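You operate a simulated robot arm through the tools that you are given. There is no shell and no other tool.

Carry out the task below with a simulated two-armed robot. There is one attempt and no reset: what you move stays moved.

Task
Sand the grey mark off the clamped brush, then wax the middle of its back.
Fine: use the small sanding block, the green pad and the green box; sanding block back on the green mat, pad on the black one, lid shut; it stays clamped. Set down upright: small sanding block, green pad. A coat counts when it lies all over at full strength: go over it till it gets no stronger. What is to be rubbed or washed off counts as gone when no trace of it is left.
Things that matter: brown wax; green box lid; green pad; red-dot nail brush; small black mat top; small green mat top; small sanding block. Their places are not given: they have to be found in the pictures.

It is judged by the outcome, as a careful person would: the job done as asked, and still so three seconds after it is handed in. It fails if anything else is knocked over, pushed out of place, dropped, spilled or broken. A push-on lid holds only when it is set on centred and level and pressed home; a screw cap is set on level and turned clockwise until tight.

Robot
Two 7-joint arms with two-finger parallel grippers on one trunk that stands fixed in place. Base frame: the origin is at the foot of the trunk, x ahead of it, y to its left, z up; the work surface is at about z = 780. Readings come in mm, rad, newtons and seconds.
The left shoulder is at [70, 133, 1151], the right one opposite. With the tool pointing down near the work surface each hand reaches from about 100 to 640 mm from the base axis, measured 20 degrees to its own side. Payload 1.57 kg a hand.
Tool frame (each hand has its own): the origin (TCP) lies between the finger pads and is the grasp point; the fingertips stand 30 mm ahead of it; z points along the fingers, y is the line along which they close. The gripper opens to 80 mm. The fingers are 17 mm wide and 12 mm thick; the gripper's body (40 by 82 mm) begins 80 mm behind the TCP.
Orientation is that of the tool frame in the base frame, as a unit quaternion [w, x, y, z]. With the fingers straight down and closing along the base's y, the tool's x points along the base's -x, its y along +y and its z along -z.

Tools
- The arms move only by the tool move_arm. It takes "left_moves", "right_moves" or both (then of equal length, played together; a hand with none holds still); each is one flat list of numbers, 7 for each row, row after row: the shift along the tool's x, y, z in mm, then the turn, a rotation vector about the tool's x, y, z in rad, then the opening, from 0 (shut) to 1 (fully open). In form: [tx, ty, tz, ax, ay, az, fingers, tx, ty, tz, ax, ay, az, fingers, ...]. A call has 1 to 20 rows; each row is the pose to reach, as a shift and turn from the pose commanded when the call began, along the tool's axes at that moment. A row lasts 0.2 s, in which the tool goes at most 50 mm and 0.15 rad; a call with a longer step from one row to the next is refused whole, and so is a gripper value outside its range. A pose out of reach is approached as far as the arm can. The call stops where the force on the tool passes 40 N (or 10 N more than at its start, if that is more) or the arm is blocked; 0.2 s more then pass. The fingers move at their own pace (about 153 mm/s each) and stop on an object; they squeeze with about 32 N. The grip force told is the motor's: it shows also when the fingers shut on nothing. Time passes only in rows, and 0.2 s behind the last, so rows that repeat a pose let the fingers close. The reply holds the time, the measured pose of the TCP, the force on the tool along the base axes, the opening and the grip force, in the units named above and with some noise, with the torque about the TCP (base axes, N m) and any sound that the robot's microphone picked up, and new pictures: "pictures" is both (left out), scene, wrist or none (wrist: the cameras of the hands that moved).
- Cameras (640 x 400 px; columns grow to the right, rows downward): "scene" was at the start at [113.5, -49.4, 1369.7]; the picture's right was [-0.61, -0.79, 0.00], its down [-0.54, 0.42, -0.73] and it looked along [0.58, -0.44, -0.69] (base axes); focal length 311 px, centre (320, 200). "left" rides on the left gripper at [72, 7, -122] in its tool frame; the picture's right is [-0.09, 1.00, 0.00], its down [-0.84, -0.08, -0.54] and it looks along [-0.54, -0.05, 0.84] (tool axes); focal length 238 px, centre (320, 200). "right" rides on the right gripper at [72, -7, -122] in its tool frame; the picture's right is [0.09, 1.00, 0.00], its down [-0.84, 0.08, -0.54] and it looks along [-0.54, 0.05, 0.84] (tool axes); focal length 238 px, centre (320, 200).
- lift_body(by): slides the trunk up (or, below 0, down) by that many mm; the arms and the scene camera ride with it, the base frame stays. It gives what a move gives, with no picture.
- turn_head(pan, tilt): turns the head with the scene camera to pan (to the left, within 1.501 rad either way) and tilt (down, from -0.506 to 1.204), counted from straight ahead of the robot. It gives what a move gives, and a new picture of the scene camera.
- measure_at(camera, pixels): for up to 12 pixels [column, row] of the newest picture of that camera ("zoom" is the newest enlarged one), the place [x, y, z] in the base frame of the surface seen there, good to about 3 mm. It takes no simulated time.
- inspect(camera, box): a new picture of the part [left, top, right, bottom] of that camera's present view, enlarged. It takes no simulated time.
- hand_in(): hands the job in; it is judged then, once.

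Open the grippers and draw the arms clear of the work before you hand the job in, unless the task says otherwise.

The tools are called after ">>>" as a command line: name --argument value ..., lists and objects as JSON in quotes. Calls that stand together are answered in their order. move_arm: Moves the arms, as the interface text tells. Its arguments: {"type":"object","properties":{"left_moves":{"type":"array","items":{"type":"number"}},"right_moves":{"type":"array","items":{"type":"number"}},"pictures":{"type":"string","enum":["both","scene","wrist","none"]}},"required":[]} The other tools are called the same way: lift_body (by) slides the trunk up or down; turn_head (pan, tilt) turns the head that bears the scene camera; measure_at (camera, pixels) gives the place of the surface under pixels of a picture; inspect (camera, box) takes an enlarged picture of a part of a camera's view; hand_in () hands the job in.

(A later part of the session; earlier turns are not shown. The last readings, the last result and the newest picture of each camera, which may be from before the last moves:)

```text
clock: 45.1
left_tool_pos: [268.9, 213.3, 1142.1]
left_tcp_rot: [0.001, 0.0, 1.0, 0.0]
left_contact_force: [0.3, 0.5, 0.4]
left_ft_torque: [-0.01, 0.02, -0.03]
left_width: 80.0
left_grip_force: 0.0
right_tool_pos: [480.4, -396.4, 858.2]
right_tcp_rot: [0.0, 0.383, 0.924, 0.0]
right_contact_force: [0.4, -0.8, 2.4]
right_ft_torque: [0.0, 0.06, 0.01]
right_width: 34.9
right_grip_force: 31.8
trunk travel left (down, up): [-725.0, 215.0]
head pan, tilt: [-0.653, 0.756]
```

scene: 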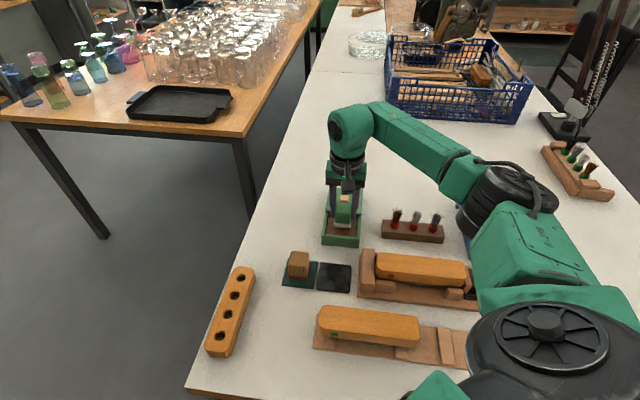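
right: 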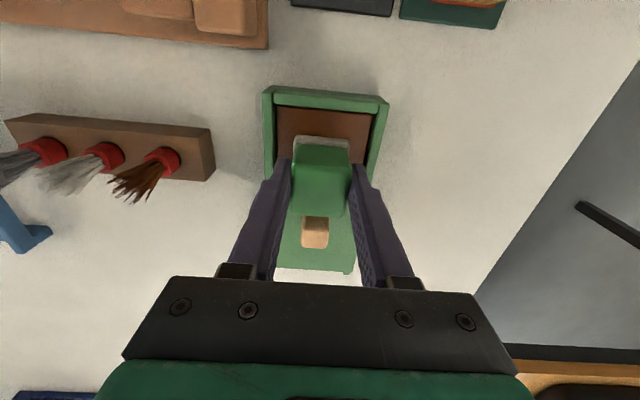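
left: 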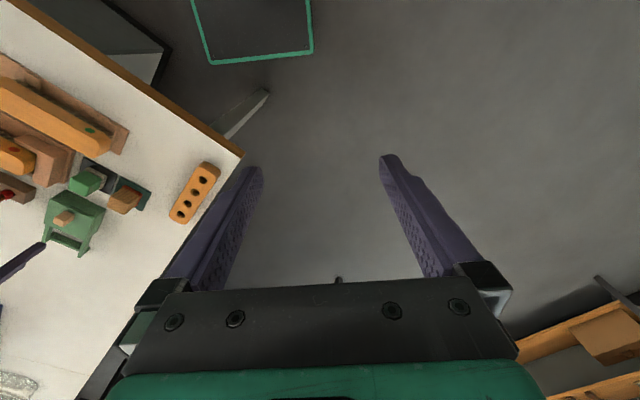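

Light contact (2.4 N). I press 1 mm more and rub the pad in small moves within the wax.

>>> move_arm --right_moves '[0, 0, 1, 0, 0, 0, 0.1, -4, 3, 1, 0, 0, 0, 0.1, -8, 5, 1, 0, 0, 0, 0.1, -8, 0, 1, 0, 0, 0, 0.1, -8, -5, 1, 0, 0, 0, 0.1, -3, -5, 1, 0, 0, 0, 0.1, 2, -5, 1, 0, 0, 0, 0.1, 2, 0, 1, 0, 0, 0, 0.1, 2, 5, 1, 0, 0, 0, 0.1, -3, 5, 1, 0, 0, 0, 0.1, -8, 5, 1, 0, 0, 0, 0.1, -8, 0, 1, 0, 0, 0, 0.1, -8, -5, 1, 0, 0, 0, 0.1, -3, -5, 1, 0, 0, 0, 0.1, 2, -3, 1, 0, 0, 0, 0.1, 0, 0, 1, 0, 0, 0, 0.1]' --pictures "scene"

>>> inspect --camera "scene" --box '[290, 160, 390, 260]'

```text
clock: 48.5
left_tool_pos: [267.0, 214.9, 1143.2]
left_tcp_rot: [0.001, -0.001, 1.0, 0.0]
left_contact_force: [0.1, 0.0, -0.6]
left_ft_torque: [-0.02, 0.02, 0.04]
left_width: 80.0
left_grip_force: 0.1
right_tool_pos: [476.0, -396.7, 857.9]
right_tcp_rot: [-0.001, 0.383, 0.924, 0.0]
right_contact_force: [-4.6, -3.7, 13.4]
right_ft_torque: [-0.1, 0.2, -0.01]
right_width: 35.2
right_grip_force: 31.9
trunk travel left (down, up): [-725.0, 215.0]
head pan, tilt: [-0.653, 0.756]
```

scene: 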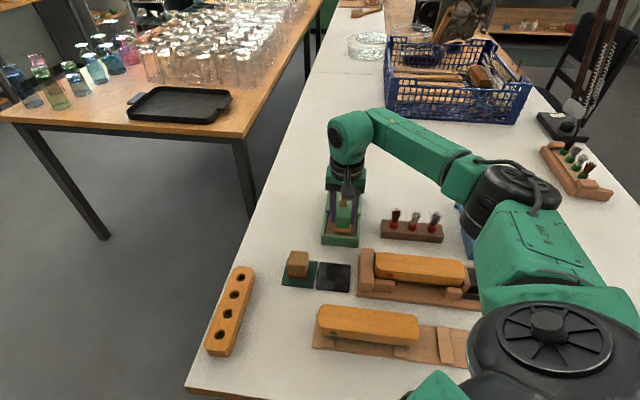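

```text
4.00 times, centred on (340, 210) of scene
```

zoom: 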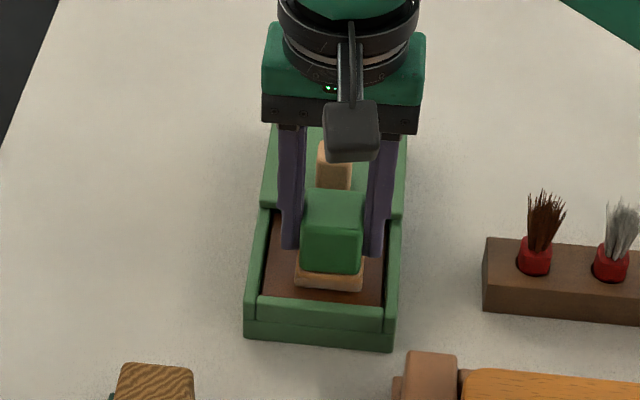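

The felt now shows wax colour. I lift 60 mm, move first back to the brush's line (v≈503), then along it to the brush centre (u≈−105).

>>> move_arm --right_moves '[0, 0, -20, 0, 0, 0, 0.1, 0, 0, -60, 0, 0, 0, 0.1, 40, 0, -60, 0, 0, 0, 0.1, 80, 0, -60, 0, 0, 0, 0.1, 114, 0, -60, 0, 0, 0, 0.1, 114, -45, -60, 0, 0, 0, 0.1, 114, -90, -60, 0, 0, 0, 0.1, 114, -130, -60, 0, 0, 0, 0.1, 114, -161, -60, 0, 0, 0, 0.1]' --pictures "both"

>>> inspect --camera "scene" --box '[360, 200, 480, 310]'

>>> inspect --camera "right" --box '[200, 60, 440, 240]'

```text
clock: 50.5
left_tool_pos: [268.3, 212.6, 1142.2]
left_tcp_rot: [0.0, 0.0, 1.0, 0.0]
left_contact_force: [0.1, 0.4, -0.5]
left_ft_torque: [-0.03, -0.01, -0.03]
left_width: 80.0
left_grip_force: 0.0
right_tool_pos: [284.6, -430.3, 917.2]
right_tcp_rot: [0.0, 0.382, 0.924, -0.001]
right_contact_force: [0.7, 0.6, -1.6]
right_ft_torque: [0.02, -0.03, 0.02]
right_width: 34.8
right_grip_force: 32.3
trunk travel left (down, up): [-725.0, 215.0]
head pan, tilt: [-0.653, 0.756]
```

scene: 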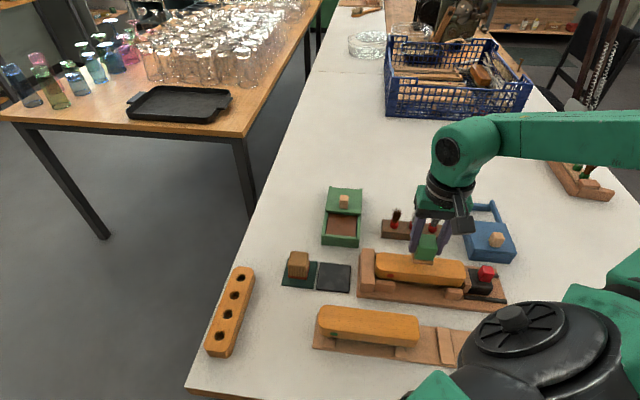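
right: 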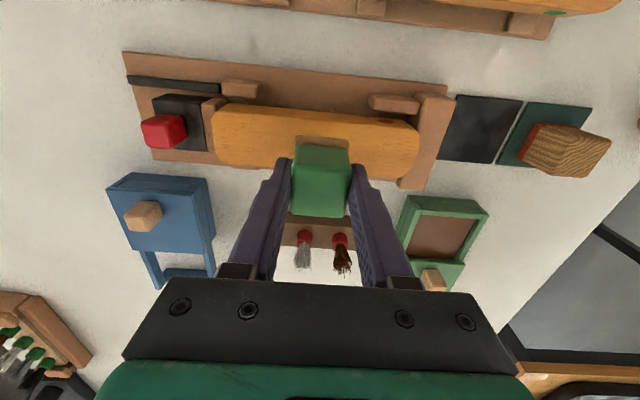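

```text
3.64 times, centred on (420, 255) of scene
```

zoom: 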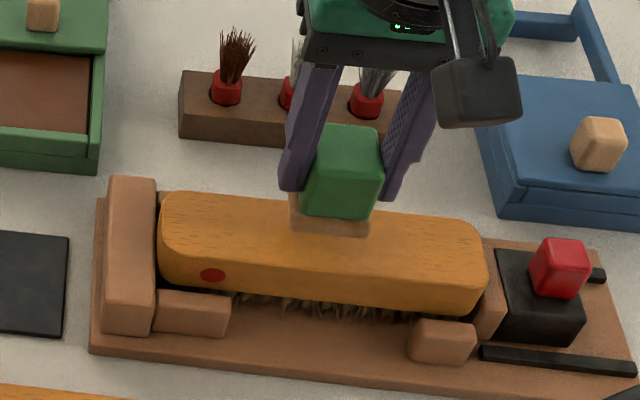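

```text
2.22 times, centred on (320, 150) of right
```

zoom: 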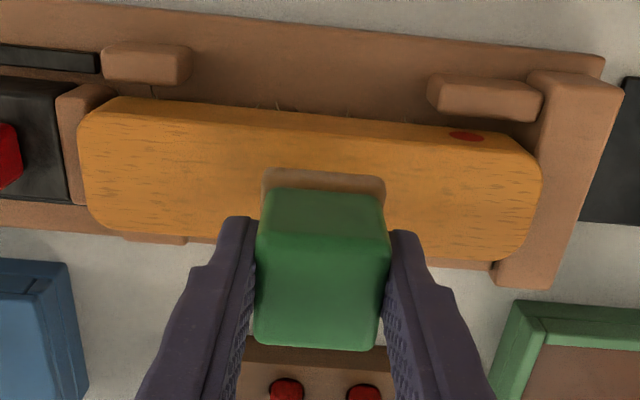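

Pad is centred over the brush. I lower to ~899 then creep to contact.

>>> move_arm --right_moves '[0, 0, 10, 0, 0, 0, 0.1, 0, 0, 17, 0, 0, 0, 0.1, 0, 0, 20, 0, 0, 0, 0.1, 0, 0, 21, 0, 0, 0, 0.1, 0, 0, 22, 0, 0, 0, 0.1]' --pictures "none"

```text
clock: 51.7
left_tool_pos: [269.1, 212.3, 1141.3]
left_tcp_rot: [0.0, 0.0, 1.0, 0.0]
left_contact_force: [-0.3, 0.5, 0.1]
left_ft_torque: [-0.01, -0.02, 0.02]
left_width: 79.9
left_grip_force: 0.0
right_tool_pos: [285.5, -429.6, 895.4]
right_tcp_rot: [0.0, 0.383, 0.924, -0.001]
right_contact_force: [-0.7, 0.7, -0.2]
right_ft_torque: [0.0, 0.01, -0.02]
right_width: 35.0
right_grip_force: 32.2
trunk travel left (down, up): [-725.0, 215.0]
head pan, tilt: [-0.653, 0.756]
```

No contact at 895.4; two more 1 mm steps, then a first pass along the brush.

>>> move_arm --right_moves '[0, 0, 1, 0, 0, 0, 0.1, 0, 0, 2, 0, 0, 0, 0.1]' --pictures "none"

```text
clock: 52.3
left_tool_pos: [268.3, 213.5, 1142.9]
left_tcp_rot: [0.0, -0.001, 1.0, 0.0]
left_contact_force: [-0.4, -0.5, 0.6]
left_ft_torque: [0.02, 0.01, 0.01]
left_width: 79.9
left_grip_force: 0.1
right_tool_pos: [286.2, -429.2, 894.5]
right_tcp_rot: [0.001, 0.382, 0.924, -0.001]
right_contact_force: [-0.5, -0.9, 5.8]
right_ft_torque: [-0.07, 0.07, 0.0]
right_width: 35.1
right_grip_force: 31.7
trunk travel left (down, up): [-725.0, 215.0]
head pan, tilt: [-0.653, 0.756]
```

Contact at 5.8 N. I sweep ±26 mm along the brush over three lateral tracks.

>>> move_arm --right_moves '[0, 9, 0.7, 0, 0, 0, 0.1, 0, 18, 0.7, 0, 0, 0, 0.1, 0, 26, 0.7, 0, 0, 0, 0.1, 0, 14, 0.7, 0, 0, 0, 0.1, 0, 2, 0.7, 0, 0, 0, 0.1, 0, -10, 0.7, 0, 0, 0, 0.1, 0, -22, 0.7, 0, 0, 0, 0.1, -4, -26, 0.7, 0, 0, 0, 0.1, -6, -16, 0.7, 0, 0, 0, 0.1, -6, -4, 0.7, 0, 0, 0, 0.1, -6, 8, 0.7, 0, 0, 0, 0.1, -6, 20, 0.7, 0, 0, 0, 0.1, 0, 26, 0.7, 0, 0, 0, 0.1, 6, 22, 0.7, 0, 0, 0, 0.1, 6, 10, 0.7, 0, 0, 0, 0.1, 6, -2, 0.7, 0, 0, 0, 0.1, 6, -14, 0.7, 0, 0, 0, 0.1, 6, -26, 0.7, 0, 0, 0, 0.1, 0, -16, 0.7, 0, 0, 0, 0.1, 0, -4, 0.7, 0, 0, 0, 0.1]' --pictures "both"

>>> inspect --camera "scene" --box '[360, 200, 480, 310]'

>>> inspect --camera "right" --box '[200, 60, 440, 240]'

```text
clock: 56.5
left_tool_pos: [266.9, 214.2, 1142.3]
left_tcp_rot: [0.001, 0.0, 1.0, 0.0]
left_contact_force: [0.1, -0.2, 0.9]
left_ft_torque: [-0.04, -0.01, 0.0]
left_width: 80.1
left_grip_force: 0.1
right_tool_pos: [279.8, -431.2, 893.5]
right_tcp_rot: [0.001, 0.383, 0.924, -0.002]
right_contact_force: [-3.5, -5.6, 13.7]
right_ft_torque: [-0.2, 0.17, 0.01]
right_width: 34.6
right_grip_force: 32.0
trunk travel left (down, up): [-725.0, 215.0]
head pan, tilt: [-0.653, 0.756]
```

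scene: 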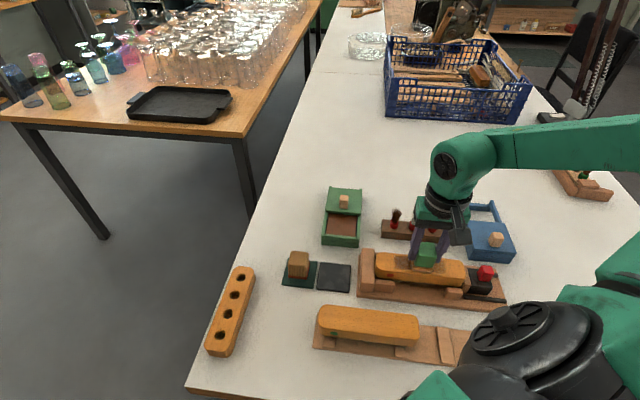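
right: 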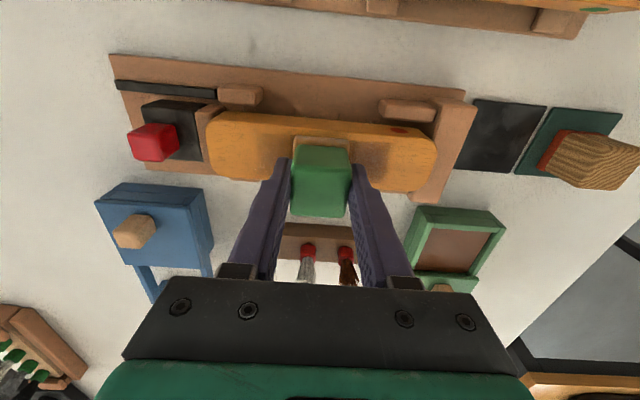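

```text
3.64 times, centred on (420, 255) of scene
```

zoom: 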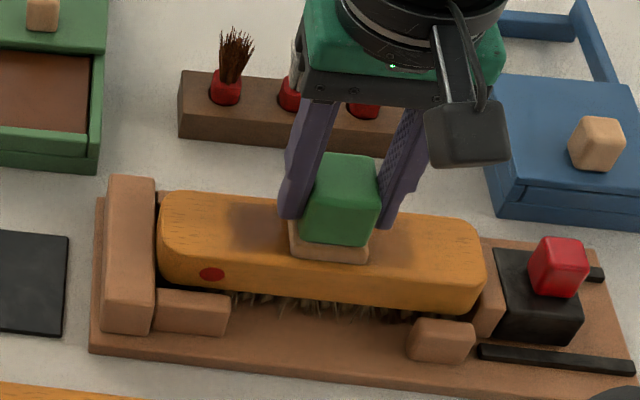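

```text
2.22 times, centred on (320, 150) of right
```

zoom: 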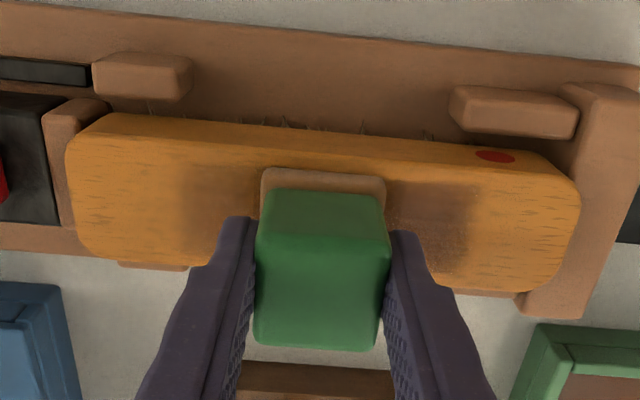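

A brown coat is forming between zoom columns 185–475. I make another full set of passes, extending the lateral tracks slightly.

>>> move_arm --right_moves '[0, 12, 0, 0, 0, 0, 0.1, 0, 24, 0, 0, 0, 0, 0.1, 0, 32, 0, 0, 0, 0, 0.1, -7, 32, 0, 0, 0, 0, 0.1, -7, 20, 0, 0, 0, 0, 0.1, -7, 8, 0, 0, 0, 0, 0.1, -7, -4, 0, 0, 0, 0, 0.1, -7, -16, 0, 0, 0, 0, 0.1, -3, -24, 0, 0, 0, 0, 0.1, 3, -24, 0, 0, 0, 0, 0.1, 7, -24, 0, 0, 0, 0, 0.1, 7, -12, 0, 0, 0, 0, 0.1, 7, 0, 0, 0, 0, 0, 0.1, 7, 12, 0, 0, 0, 0, 0.1, 7, 24, 0, 0, 0, 0, 0.1, 4, 32, 0, 0, 0, 0, 0.1, 0, 22, 0, 0, 0, 0, 0.1, 0, 10, 0, 0, 0, 0, 0.1, 0, -2, 0, 0, 0, 0, 0.1, 0, -14, 0, 0, 0, 0, 0.1]' --pictures "none"

>>> move_arm --right_moves '[0, -8, 0, 0, 0, 0, 0.1, 0, 0, 0, 0, 0, 0, 0.1, 0, 0, -8, 0, 0, 0, 0, 0.1, 0, 40, -25, 0, 0, 0, 0.1, 0, 85, -35, 0, 0, 0, 0.1, 0, 125, -35, 0, 0, 0, 0.1]' --pictures "both"

>>> inspect --camera "scene" --box '[360, 220, 480, 310]'

>>> inspect --camera "right" --box '[40, 60, 320, 240]'

```text
clock: 60.7
left_tool_pos: [268.6, 216.7, 1140.9]
left_tcp_rot: [0.0, 0.0, 1.0, -0.001]
left_contact_force: [0.6, 1.2, -0.3]
left_ft_torque: [0.02, -0.02, -0.03]
left_width: 80.0
left_grip_force: 0.1
right_tool_pos: [273.3, -439.4, 894.0]
right_tcp_rot: [0.0, 0.381, 0.924, -0.002]
right_contact_force: [4.5, 4.3, 12.9]
right_ft_torque: [0.23, -0.24, 0.0]
right_width: 34.9
right_grip_force: 32.4
trunk travel left (down, up): [-725.0, 215.0]
head pan, tilt: [-0.653, 0.756]
```

```text
refused: moves must hold 7 numbers for each row
```

```text
4.44 times, centred on (420, 265) of scene
```

zoom: 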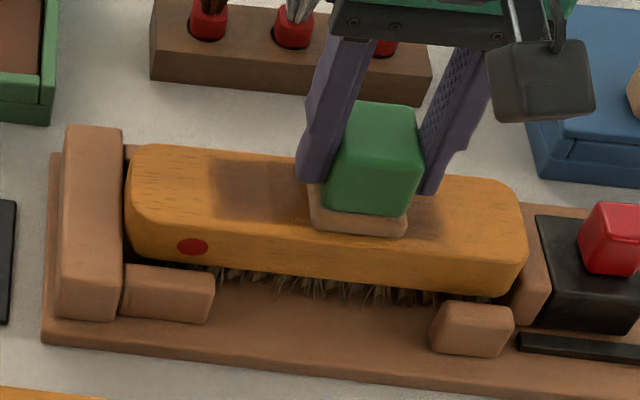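

```text
2.22 times, centred on (180, 150) of right
```

zoom: 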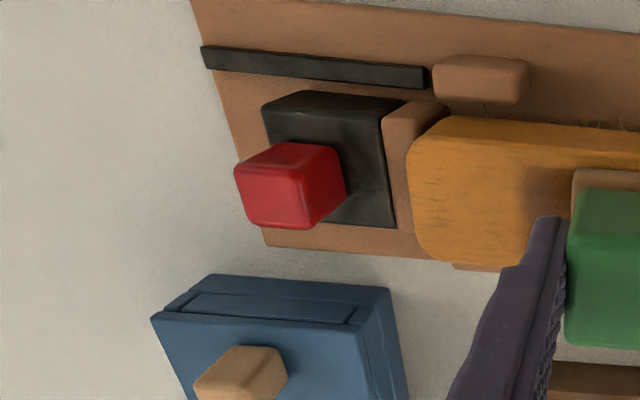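

The lift call had a row with an extra number; I resend it correctly to lift and move aside for a view of the coat.

>>> move_arm --right_moves '[0, -8, 0, 0, 0, 0, 0.1, 0, 0, 0, 0, 0, 0, 0.1, 0, 0, -8, 0, 0, 0, 0.1, 0, 40, -25, 0, 0, 0, 0.1, 0, 85, -35, 0, 0, 0, 0.1, 0, 125, -35, 0, 0, 0, 0.1]' --pictures "both"

>>> inspect --camera "scene" --box '[360, 220, 480, 310]'

>>> inspect --camera "right" --box '[40, 60, 320, 240]'

```text
clock: 62.1
left_tool_pos: [271.6, 213.3, 1141.1]
left_tcp_rot: [0.0, 0.0, 1.0, 0.0]
left_contact_force: [0.3, 0.2, 0.5]
left_ft_torque: [0.03, 0.02, 0.0]
left_width: 80.2
left_grip_force: 0.0
right_tool_pos: [362.5, -355.3, 925.5]
right_tcp_rot: [-0.001, 0.383, 0.924, 0.0]
right_contact_force: [-0.3, 0.3, -0.7]
right_ft_torque: [0.0, -0.01, 0.0]
right_width: 34.7
right_grip_force: 31.9
trunk travel left (down, up): [-725.0, 215.0]
head pan, tilt: [-0.653, 0.756]
```

scene: 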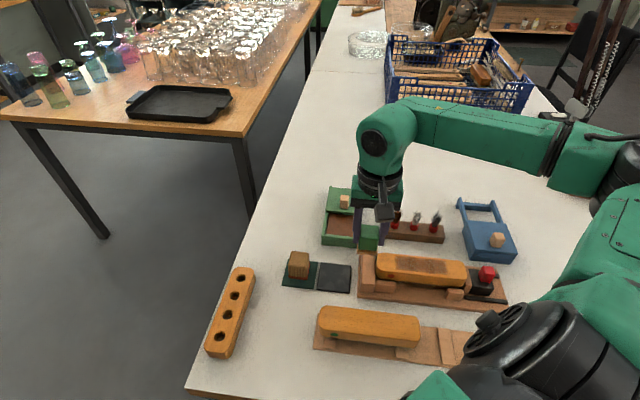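
right: 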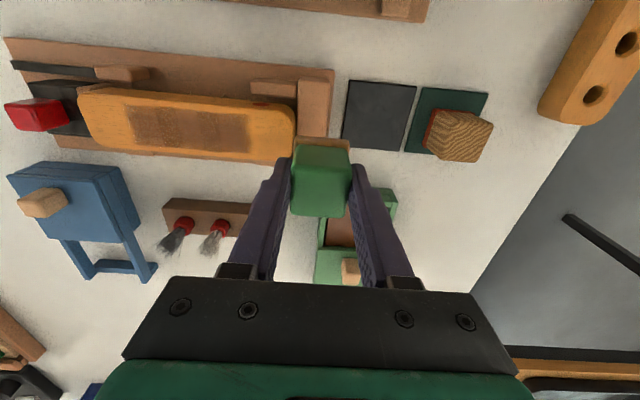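

```text
4.44 times, centred on (420, 265) of scene
```

zoom: 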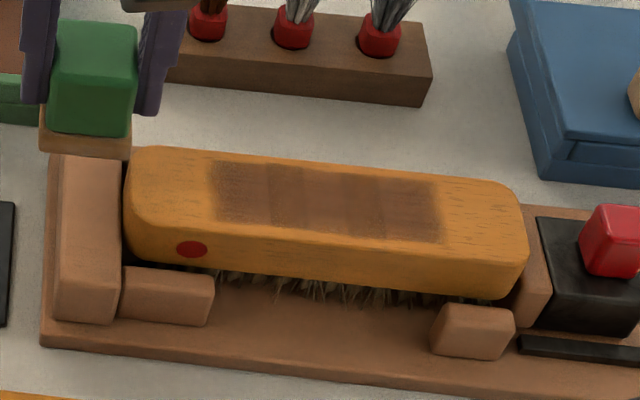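

```text
2.22 times, centred on (180, 150) of right
```

zoom: 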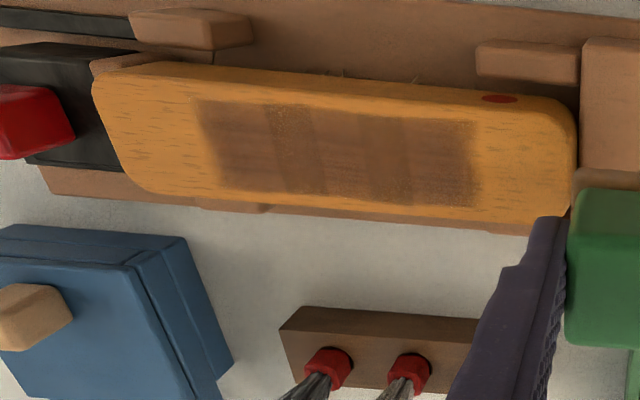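

The coat covers a rectangle in the middle but has uneven bands. I measure its extents before reloading the pad with wax.

>>> measure_at --camera "zoom" --pixels '[[195, 102], [470, 122], [480, 205], [225, 188], [340, 150], [90, 90], [575, 120], [290, 80], [330, 200]]'

>>> inspect --camera "right" --box '[110, 90, 270, 170]'

>>> inspect --camera "scene" --box '[385, 245, 465, 290]'

```text
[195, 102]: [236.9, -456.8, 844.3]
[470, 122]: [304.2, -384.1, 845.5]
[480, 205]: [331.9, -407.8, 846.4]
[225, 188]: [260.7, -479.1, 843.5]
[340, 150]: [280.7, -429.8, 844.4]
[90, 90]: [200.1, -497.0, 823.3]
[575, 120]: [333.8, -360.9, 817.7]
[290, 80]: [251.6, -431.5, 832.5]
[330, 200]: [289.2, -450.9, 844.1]
```

```text
4.00 times, centred on (190, 130) of right
```

zoom: 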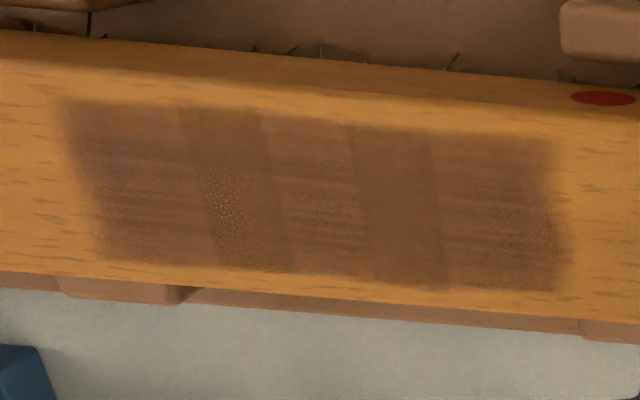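

```text
8.00 times, centred on (425, 268) of scene
```

zoom: 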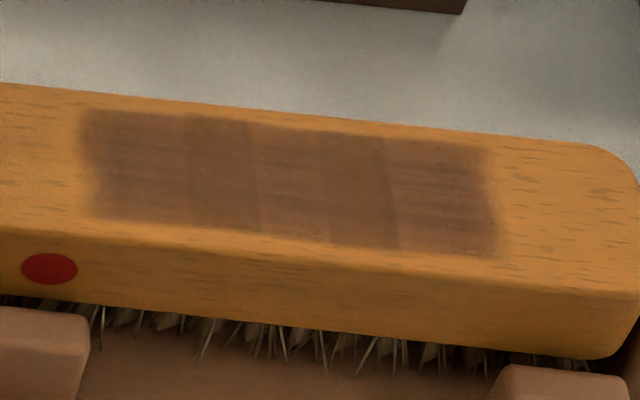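

The coat spans u −155…−56, v 490…523, with lighter bands still showing grain. I return to the wax to reload: along +u, then over the opening, and down to just above the wax.

>>> move_arm --right_moves '[0, 26, 0, 0, 0, 0, 0.1, 0, 53, 0, 0, 0, 0, 0.1, -40, 53, 0, 0, 0, 0, 0.1, -80, 53, 0, 0, 0, 0, 0.1, -112, 53, 0, 0, 0, 0, 0.1, -112, 53, 35, 0, 0, 0, 0.1, -112, 53, 58, 0, 0, 0, 0.1, -112, 53, 63, 0, 0, 0, 0.1]' --pictures "none"

>>> inspect --camera "scene" --box '[290, 160, 390, 260]'

>>> inspect --camera "right" --box '[220, 80, 420, 240]'

```text
clock: 63.9
left_tool_pos: [268.4, 214.1, 1142.5]
left_tcp_rot: [0.0, 0.0, 1.0, 0.0]
left_contact_force: [0.5, -0.8, -0.7]
left_ft_torque: [0.01, -0.02, -0.01]
left_width: 80.4
left_grip_force: 0.0
right_tool_pos: [478.0, -395.4, 862.3]
right_tcp_rot: [-0.001, 0.383, 0.924, -0.001]
right_contact_force: [0.1, 0.5, 0.0]
right_ft_torque: [-0.02, -0.02, 0.02]
right_width: 34.8
right_grip_force: 32.2
trunk travel left (down, up): [-725.0, 215.0]
head pan, tilt: [-0.653, 0.756]
```

```text
4.00 times, centred on (340, 210) of scene
```

zoom: 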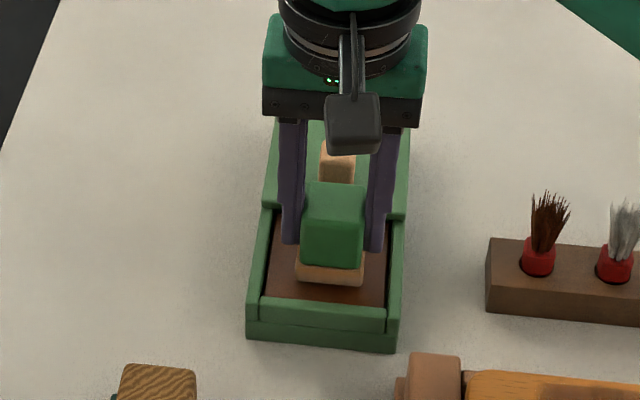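

```text
2.50 times, centred on (320, 160) of right
```

zoom: 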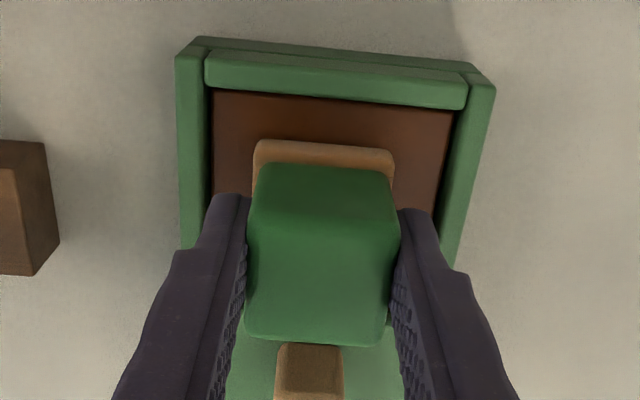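

The pad is again over the wax at 862; I lower ~5.5 mm to press and rub gently.

>>> move_arm --right_moves '[0, 0, 3, 0, 0, 0, 0.1, 0, 0, 4.5, 0, 0, 0, 0.1, 0, 0, 5.5, 0, 0, 0, 0.1, -5, 4, 5.5, 0, 0, 0, 0.1, -8, 0, 5.5, 0, 0, 0, 0.1, -8, -4, 5.5, 0, 0, 0, 0.1, -3, -4, 5.5, 0, 0, 0, 0.1, 2, -4, 5.5, 0, 0, 0, 0.1, 2, 1, 5.5, 0, 0, 0, 0.1, 2, 5, 5.5, 0, 0, 0, 0.1, -3, 5, 5.5, 0, 0, 0, 0.1, -8, 5, 5.5, 0, 0, 0, 0.1, -8, 0, 5.5, 0, 0, 0, 0.1, -4, -3, 5.5, 0, 0, 0, 0.1, 0, 0, 5.5, 0, 0, 0, 0.1]' --pictures "none"

>>> inspect --camera "scene" --box '[290, 160, 390, 260]'

```text
clock: 67.1
left_tool_pos: [268.8, 214.2, 1141.8]
left_tcp_rot: [0.0, -0.001, 1.0, 0.001]
left_contact_force: [0.1, 0.3, 0.7]
left_ft_torque: [-0.03, 0.0, -0.03]
left_width: 80.0
left_grip_force: 0.1
right_tool_pos: [477.4, -396.1, 857.5]
right_tcp_rot: [-0.001, 0.383, 0.924, -0.001]
right_contact_force: [0.4, 0.5, 0.1]
right_ft_torque: [0.02, 0.0, 0.02]
right_width: 34.7
right_grip_force: 32.4
trunk travel left (down, up): [-725.0, 215.0]
head pan, tilt: [-0.653, 0.756]
```

```text
4.00 times, centred on (340, 210) of scene
```

zoom: 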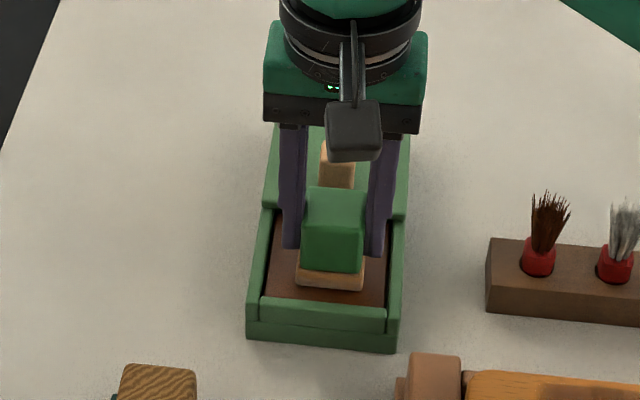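

No contact force yet at 857.5; I go 1 mm then 2 mm deeper and rub.

>>> move_arm --right_moves '[0, 0, 1, 0, 0, 0, 0.1, 0, 0, 2, 0, 0, 0, 0.1, 0, 0, 2, 0, 0, 0, 0.1]' --pictures "none"

```text
clock: 67.9
left_tool_pos: [268.6, 213.5, 1142.9]
left_tcp_rot: [-0.001, 0.001, 1.0, 0.0]
left_contact_force: [0.2, 0.5, 0.3]
left_ft_torque: [-0.02, 0.01, -0.02]
left_width: 80.2
left_grip_force: 0.2
right_tool_pos: [478.8, -394.5, 857.5]
right_tcp_rot: [0.0, 0.383, 0.924, 0.0]
right_contact_force: [1.0, -2.5, 8.6]
right_ft_torque: [-0.14, 0.0, -0.01]
right_width: 35.0
right_grip_force: 32.2
trunk travel left (down, up): [-725.0, 215.0]
head pan, tilt: [-0.653, 0.756]
```

Now 8.6 N of contact; I rub within the wax for about 3 s.

>>> move_arm --right_moves '[-5, 4, 0, 0, 0, 0, 0.1, -8, 0, 0, 0, 0, 0, 0.1, -8, -4, 0, 0, 0, 0, 0.1, -3, -4, 0, 0, 0, 0, 0.1, 2, -4, 0, 0, 0, 0, 0.1, 2, 1, 0, 0, 0, 0, 0.1, 2, 5, 0, 0, 0, 0, 0.1, -3, 5, 0, 0, 0, 0, 0.1, -8, 5, 0, 0, 0, 0, 0.1, -8, 0, 0, 0, 0, 0, 0.1, -4, -3, 0, 0, 0, 0, 0.1, 0, 0, 0, 0, 0, 0, 0.1, -5, 4, 0, 0, 0, 0, 0.1, -8, -4, 0, 0, 0, 0, 0.1, 0, -4, 0, 0, 0, 0, 0.1, 0, 0, 0, 0, 0, 0, 0.1]' --pictures "none"

>>> inspect --camera "scene" --box '[290, 160, 390, 260]'

```text
clock: 71.3
left_tool_pos: [266.2, 214.4, 1142.7]
left_tcp_rot: [0.001, -0.001, 1.0, -0.001]
left_contact_force: [0.7, -0.3, -0.3]
left_ft_torque: [-0.02, 0.01, 0.02]
left_width: 79.5
left_grip_force: 0.1
right_tool_pos: [475.2, -397.0, 857.9]
right_tcp_rot: [0.0, 0.384, 0.923, -0.001]
right_contact_force: [-1.8, -3.5, 12.1]
right_ft_torque: [-0.17, -0.06, -0.04]
right_width: 34.9
right_grip_force: 32.0
trunk travel left (down, up): [-725.0, 215.0]
head pan, tilt: [-0.653, 0.756]
```

```text
4.00 times, centred on (340, 210) of scene
```

zoom: 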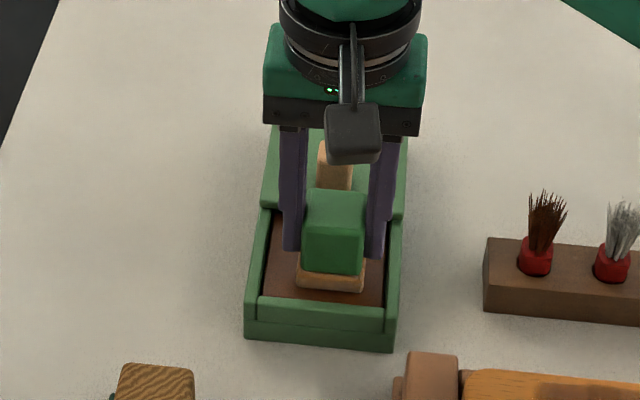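

Reloaded. I carry the pad back to the brush (v≈505, u≈−105) and descend to just above contact.

>>> move_arm --right_moves '[0, 0, -20, 0, 0, 0, 0.1, 0, 0, -60, 0, 0, 0, 0.1, 40, 0, -60, 0, 0, 0, 0.1, 80, 0, -60, 0, 0, 0, 0.1, 111, 0, -60, 0, 0, 0, 0.1, 111, -45, -60, 0, 0, 0, 0.1, 111, -90, -60, 0, 0, 0, 0.1, 111, -130, -60, 0, 0, 0, 0.1, 111, -160, -60, 0, 0, 0, 0.1, 111, -160, -50, 0, 0, 0, 0.1, 111, -160, -42, 0, 0, 0, 0.1, 111, -160, -38, 0, 0, 0, 0.1, 111, -160, -37, 0, 0, 0, 0.1]' --pictures "none"

```text
clock: 74.1
left_tool_pos: [268.2, 213.9, 1141.7]
left_tcp_rot: [0.001, 0.0, 1.0, 0.0]
left_contact_force: [0.0, 0.1, -0.5]
left_ft_torque: [0.0, 0.0, 0.0]
left_width: 80.1
left_grip_force: 0.0
right_tool_pos: [284.8, -428.9, 892.5]
right_tcp_rot: [-0.001, 0.383, 0.924, -0.001]
right_contact_force: [-0.5, -0.8, 4.5]
right_ft_torque: [-0.09, 0.01, -0.08]
right_width: 34.9
right_grip_force: 31.8
trunk travel left (down, up): [-725.0, 215.0]
head pan, tilt: [-0.653, 0.756]
```

Contact at 4.5 N. I press 1 mm more and sweep slowly from y=−34 to +30 on the centre and ±5 tracks.

>>> move_arm --right_moves '[0, 6, 1, 0, 0, 0, 0.1, 0, 12, 1, 0, 0, 0, 0.1, 0, 18, 1, 0, 0, 0, 0.1, 0, 24, 1, 0, 0, 0, 0.1, 0, 30, 1, 0, 0, 0, 0.1, -5, 30, 1, 0, 0, 0, 0.1, -5, 24, 1, 0, 0, 0, 0.1, -5, 18, 1, 0, 0, 0, 0.1, -5, 12, 1, 0, 0, 0, 0.1, -5, 6, 1, 0, 0, 0, 0.1, -5, 0, 1, 0, 0, 0, 0.1, -5, -6, 1, 0, 0, 0, 0.1, -5, -12, 1, 0, 0, 0, 0.1, -5, -18, 1, 0, 0, 0, 0.1, -5, -24, 1, 0, 0, 0, 0.1, -5, -30, 1, 0, 0, 0, 0.1, 0, -34, 1, 0, 0, 0, 0.1, 5, -34, 1, 0, 0, 0, 0.1, 5, -28, 1, 0, 0, 0, 0.1, 5, -22, 1, 0, 0, 0, 0.1]' --pictures "none"

>>> move_arm --right_moves '[0, 6, 0, 0, 0, 0, 0.1, 0, 12, 0, 0, 0, 0, 0.1, 0, 18, 0, 0, 0, 0, 0.1, 0, 24, 0, 0, 0, 0, 0.1, 0, 30, 0, 0, 0, 0, 0.1, 0, 36, 0, 0, 0, 0, 0.1, 0, 42, 0, 0, 0, 0, 0.1, 0, 48, 0, 0, 0, 0, 0.1, -5, 52, 0, 0, 0, 0, 0.1, -5, 44, 0, 0, 0, 0, 0.1, -5, 36, 0, 0, 0, 0, 0.1, -5, 28, 0, 0, 0, 0, 0.1, -5, 20, 0, 0, 0, 0, 0.1, -5, 12, 0, 0, 0, 0, 0.1, -5, 4, 0, 0, 0, 0, 0.1, -5, -4, 0, 0, 0, 0, 0.1, -5, -10, 0, 0, 0, 0, 0.1, -5, -2, 0, 0, 0, 0, 0.1]' --pictures "scene"

>>> inspect --camera "scene" --box '[360, 220, 480, 310]'

>>> inspect --camera "right" --box '[200, 60, 460, 240]'

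```text
clock: 78.3
left_tool_pos: [269.1, 214.5, 1140.8]
left_tcp_rot: [0.001, 0.0, 1.0, 0.0]
left_contact_force: [0.6, 0.0, 0.3]
left_ft_torque: [0.01, 0.02, -0.01]
left_width: 80.1
left_grip_force: 0.1
right_tool_pos: [265.8, -440.9, 894.1]
right_tcp_rot: [-0.001, 0.384, 0.923, 0.0]
right_contact_force: [-1.2, -1.1, 2.4]
right_ft_torque: [-0.06, -0.03, -0.02]
right_width: 35.0
right_grip_force: 32.8
trunk travel left (down, up): [-725.0, 215.0]
head pan, tilt: [-0.653, 0.756]
```

```text
clock: 82.1
left_tool_pos: [268.1, 214.1, 1142.3]
left_tcp_rot: [0.002, 0.0, 1.0, 0.0]
left_contact_force: [0.0, 0.0, -0.1]
left_ft_torque: [0.0, 0.0, -0.02]
left_width: 79.9
left_grip_force: 0.1
right_tool_pos: [268.7, -447.6, 893.2]
right_tcp_rot: [0.001, 0.384, 0.923, -0.001]
right_contact_force: [-2.9, -4.2, 11.5]
right_ft_torque: [-0.2, 0.12, 0.03]
right_width: 35.0
right_grip_force: 31.6
trunk travel left (down, up): [-725.0, 215.0]
head pan, tilt: [-0.653, 0.756]
```

scene: 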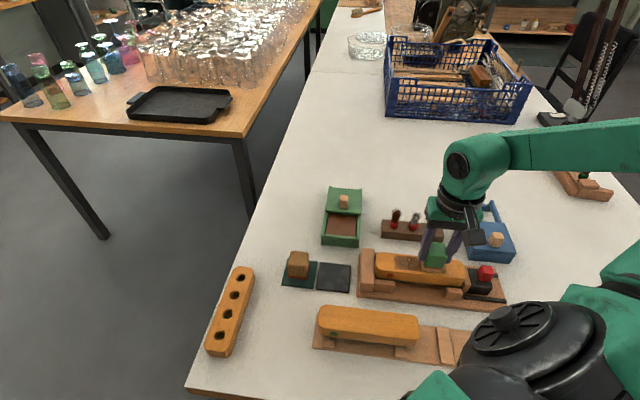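

```text
4.44 times, centred on (420, 265) of scene
```

zoom: 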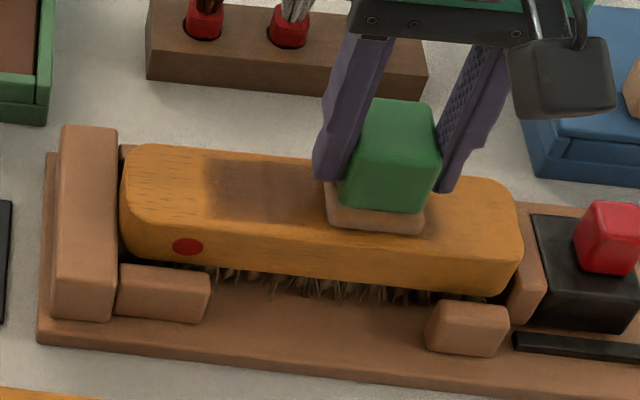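

```text
2.22 times, centred on (330, 150) of right
```

zoom: 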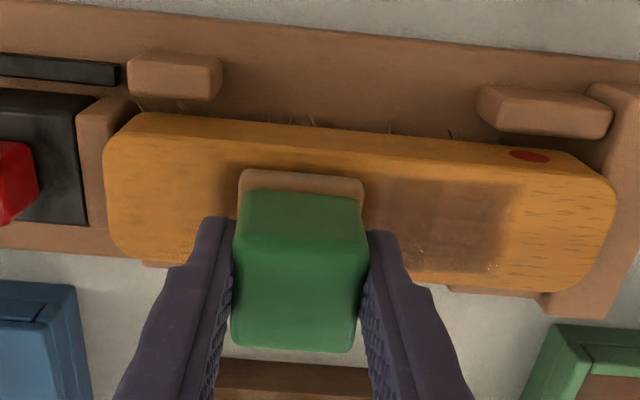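

I lift and step aside along +u to view the whole coat.

>>> move_arm --right_moves '[0, 0, -8, 0, 0, 0, 0.1, 0, 40, -25, 0, 0, 0, 0.1, 0, 85, -35, 0, 0, 0, 0.1, 0, 130, -35, 0, 0, 0, 0.1]' --pictures "wrist"

>>> inspect --camera "right" --box '[80, 80, 300, 190]'

>>> inspect --camera "scene" --box '[385, 245, 465, 290]'

```text
clock: 83.1
left_tool_pos: [270.1, 212.2, 1142.3]
left_tcp_rot: [-0.001, 0.0, 1.0, 0.0]
left_contact_force: [1.8, -0.4, -0.7]
left_ft_torque: [0.01, 0.0, -0.02]
left_width: 79.8
left_grip_force: 0.2
right_tool_pos: [361.3, -355.4, 927.1]
right_tcp_rot: [-0.001, 0.384, 0.924, -0.001]
right_contact_force: [0.0, 0.2, -0.3]
right_ft_torque: [-0.03, 0.0, 0.0]
right_width: 34.9
right_grip_force: 31.9
trunk travel left (down, up): [-725.0, 215.0]
head pan, tilt: [-0.653, 0.756]
```

right: 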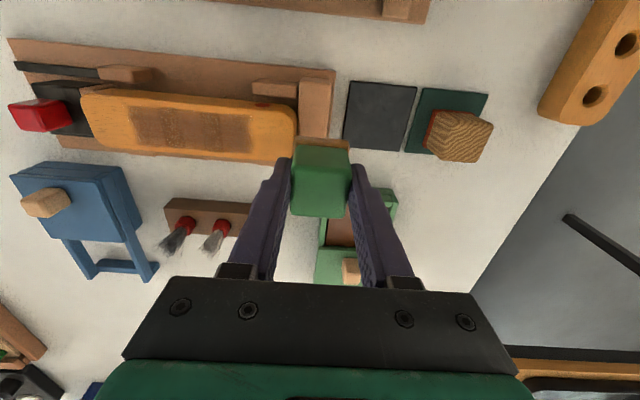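

```text
2.91 times, centred on (190, 135) of right
```

zoom: 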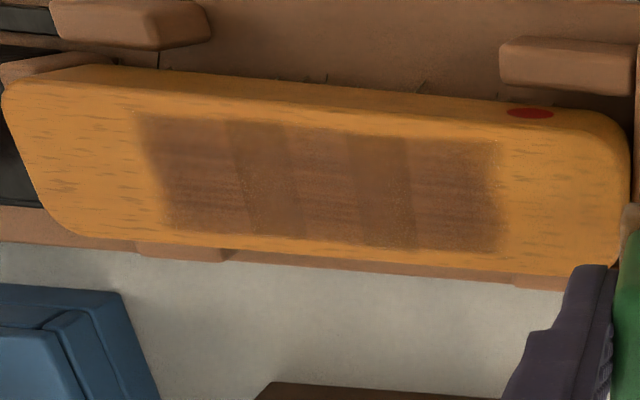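

```text
8.00 times, centred on (425, 268) of scene
```

zoom: 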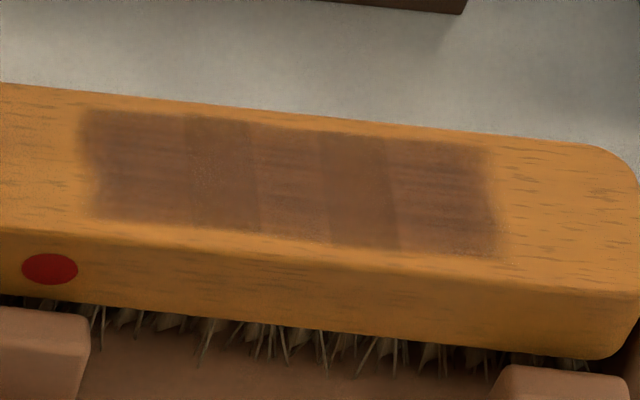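

The coat's outline and tone look unchanged from before the reload, suggesting it has saturated. I zoom closer to compare with the previous close-up.

>>> inspect --camera "right" --box '[110, 90, 270, 170]'

>>> inspect --camera "scene" --box '[392, 252, 432, 280]'

>>> inspect --camera "scene" --box '[418, 255, 458, 283]'

```text
4.00 times, centred on (190, 130) of right
```

zoom: 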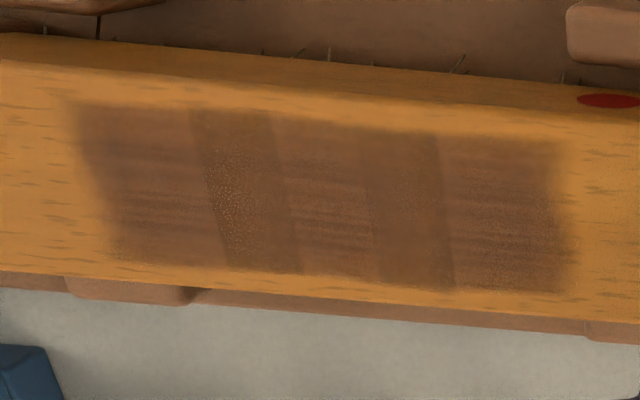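

```text
14.29 times, centred on (412, 266) of scene
```

zoom: 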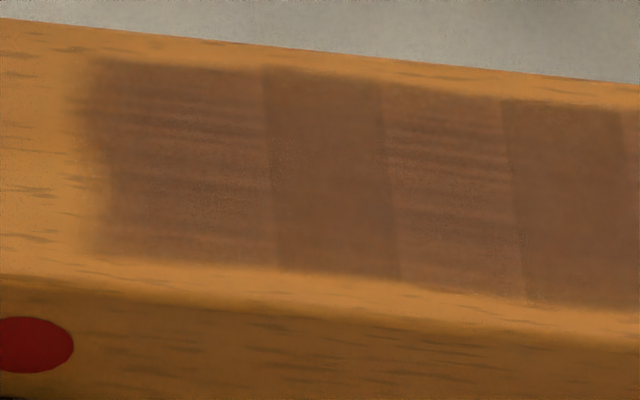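

```text
14.29 times, centred on (438, 269) of scene
```

zoom: 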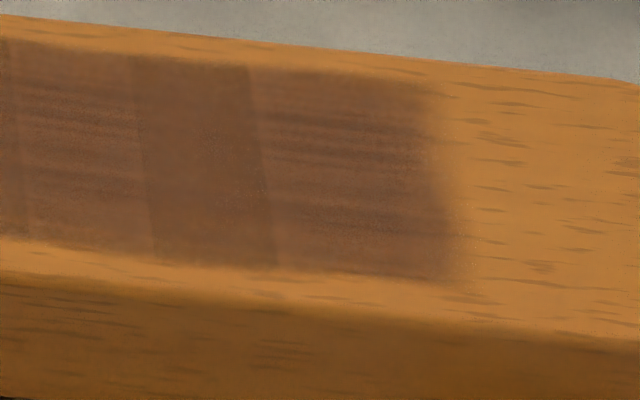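

The coat looks uniform in three overlapping patches, unchanged since last time. To be sure of full strength I do one more firm pass: back over the brush and down to contact.

>>> move_arm --right_moves '[1, -40, 0, 0, 0, 0, 0.1, 2, -80, 0, 0, 0, 0, 0.1, 2, -110, 0, 0, 0, 0, 0.1, 2, -110, 18, 0, 0, 0, 0.1, 2, -110, 30, 0, 0, 0, 0.1, 2, -110, 33, 0, 0, 0, 0.1, 2, -110, 35, 0, 0, 0, 0.1]' --pictures "none"

```text
clock: 84.7
left_tool_pos: [269.1, 213.6, 1142.0]
left_tcp_rot: [0.0, 0.0, 1.0, 0.001]
left_contact_force: [-0.2, -0.9, 1.3]
left_ft_torque: [-0.04, -0.02, 0.01]
left_width: 79.9
left_grip_force: 0.1
right_tool_pos: [281.7, -431.9, 892.7]
right_tcp_rot: [0.0, 0.383, 0.924, -0.002]
right_contact_force: [-0.3, 0.1, 1.7]
right_ft_torque: [0.0, -0.06, 0.01]
right_width: 34.9
right_grip_force: 31.8
trunk travel left (down, up): [-725.0, 215.0]
head pan, tilt: [-0.653, 0.756]
```

Just touching (1.7 N). I press 2 mm and sweep three tracks over ±30 mm.

>>> move_arm --right_moves '[0, 0, 1, 0, 0, 0, 0.1, 0, 8, 2, 0, 0, 0, 0.1, 0, 16, 2, 0, 0, 0, 0.1, 0, 24, 2, 0, 0, 0, 0.1, 0, 30, 2, 0, 0, 0, 0.1, -5, 30, 2, 0, 0, 0, 0.1, -5, 22, 2, 0, 0, 0, 0.1, -5, 14, 2, 0, 0, 0, 0.1, -5, 6, 2, 0, 0, 0, 0.1, -5, -2, 2, 0, 0, 0, 0.1, -5, -10, 2, 0, 0, 0, 0.1, -5, -18, 2, 0, 0, 0, 0.1, -5, -26, 2, 0, 0, 0, 0.1, 0, -30, 2, 0, 0, 0, 0.1, 5, -30, 2, 0, 0, 0, 0.1, 5, -22, 2, 0, 0, 0, 0.1, 5, -14, 2, 0, 0, 0, 0.1, 5, -6, 2, 0, 0, 0, 0.1, 5, 2, 2, 0, 0, 0, 0.1, 5, 10, 2, 0, 0, 0, 0.1]' --pictures "none"

>>> move_arm --right_moves '[0, 8, 0, 0, 0, 0, 0.1, 0, 18, 0, 0, 0, 0, 0.1, -5, 20, 0, 0, 0, 0, 0.1, -5, 10, 0, 0, 0, 0, 0.1, -5, 0, 0, 0, 0, 0, 0.1, -5, -10, 0, 0, 0, 0, 0.1, -5, -20, 0, 0, 0, 0, 0.1, -5, -30, 0, 0, 0, 0, 0.1, -5, -40, 0, 0, 0, 0, 0.1, -5, -30, 0, 0, 0, 0, 0.1, -5, -20, 0, 0, 0, 0, 0.1, -5, -10, 0, 0, 0, 0, 0.1]' --pictures "none"

>>> move_arm --right_moves '[0, 0, -8, 0, 0, 0, 0.1, 0, 40, -25, 0, 0, 0, 0.1, 0, 85, -35, 0, 0, 0, 0.1, 0, 117, -35, 0, 0, 0, 0.1]' --pictures "wrist"

>>> inspect --camera "right" --box '[110, 90, 270, 170]'

>>> inspect --camera "scene" --box '[385, 245, 465, 290]'

```text
clock: 88.9
left_tool_pos: [264.8, 215.5, 1142.7]
left_tcp_rot: [0.001, 0.001, 1.0, -0.001]
left_contact_force: [0.4, 0.3, 1.1]
left_ft_torque: [0.0, 0.0, 0.01]
left_width: 79.7
left_grip_force: 0.1
right_tool_pos: [282.1, -419.8, 892.2]
right_tcp_rot: [0.001, 0.382, 0.924, -0.001]
right_contact_force: [-6.3, -5.4, 21.4]
right_ft_torque: [-0.22, 0.32, 0.02]
right_width: 34.7
right_grip_force: 31.6
trunk travel left (down, up): [-725.0, 215.0]
head pan, tilt: [-0.653, 0.756]
```

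```text
clock: 91.5
left_tool_pos: [267.9, 215.1, 1141.6]
left_tcp_rot: [0.001, 0.0, 1.0, 0.0]
left_contact_force: [-0.1, -0.5, 0.7]
left_ft_torque: [0.01, 0.04, 0.04]
left_width: 79.9
left_grip_force: 0.0
right_tool_pos: [280.8, -431.1, 892.4]
right_tcp_rot: [-0.001, 0.382, 0.924, -0.001]
right_contact_force: [-3.6, -2.6, 9.9]
right_ft_torque: [-0.14, 0.17, 0.01]
right_width: 34.9
right_grip_force: 32.2
trunk travel left (down, up): [-725.0, 215.0]
head pan, tilt: [-0.653, 0.756]
```

```text
clock: 92.5
left_tool_pos: [270.9, 212.6, 1141.5]
left_tcp_rot: [-0.001, 0.0, 1.0, -0.001]
left_contact_force: [0.3, -0.8, 0.0]
left_ft_torque: [0.01, -0.02, 0.0]
left_width: 80.1
left_grip_force: 0.1
right_tool_pos: [364.8, -348.7, 927.1]
right_tcp_rot: [-0.002, 0.385, 0.923, 0.0]
right_contact_force: [0.5, -0.4, -0.4]
right_ft_torque: [-0.02, 0.02, -0.02]
right_width: 35.2
right_grip_force: 31.8
trunk travel left (down, up): [-725.0, 215.0]
head pan, tilt: [-0.653, 0.756]
```

right: 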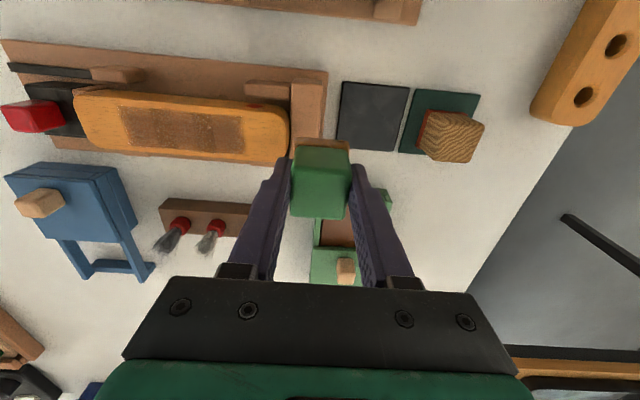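

```text
4.00 times, centred on (190, 130) of right
```

zoom: 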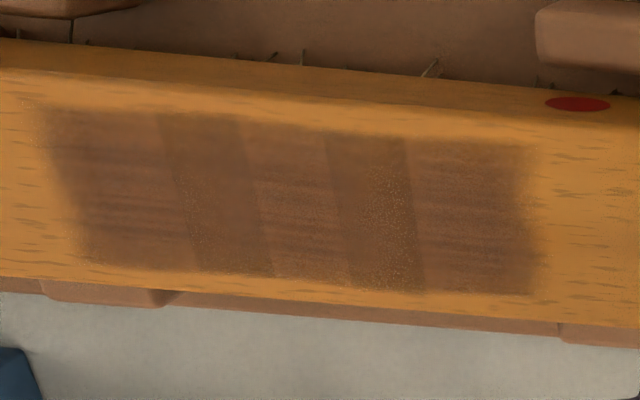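

```text
8.00 times, centred on (425, 268) of scene
```

zoom: 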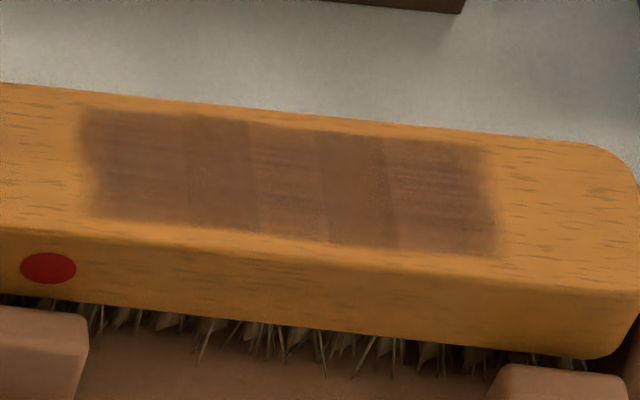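

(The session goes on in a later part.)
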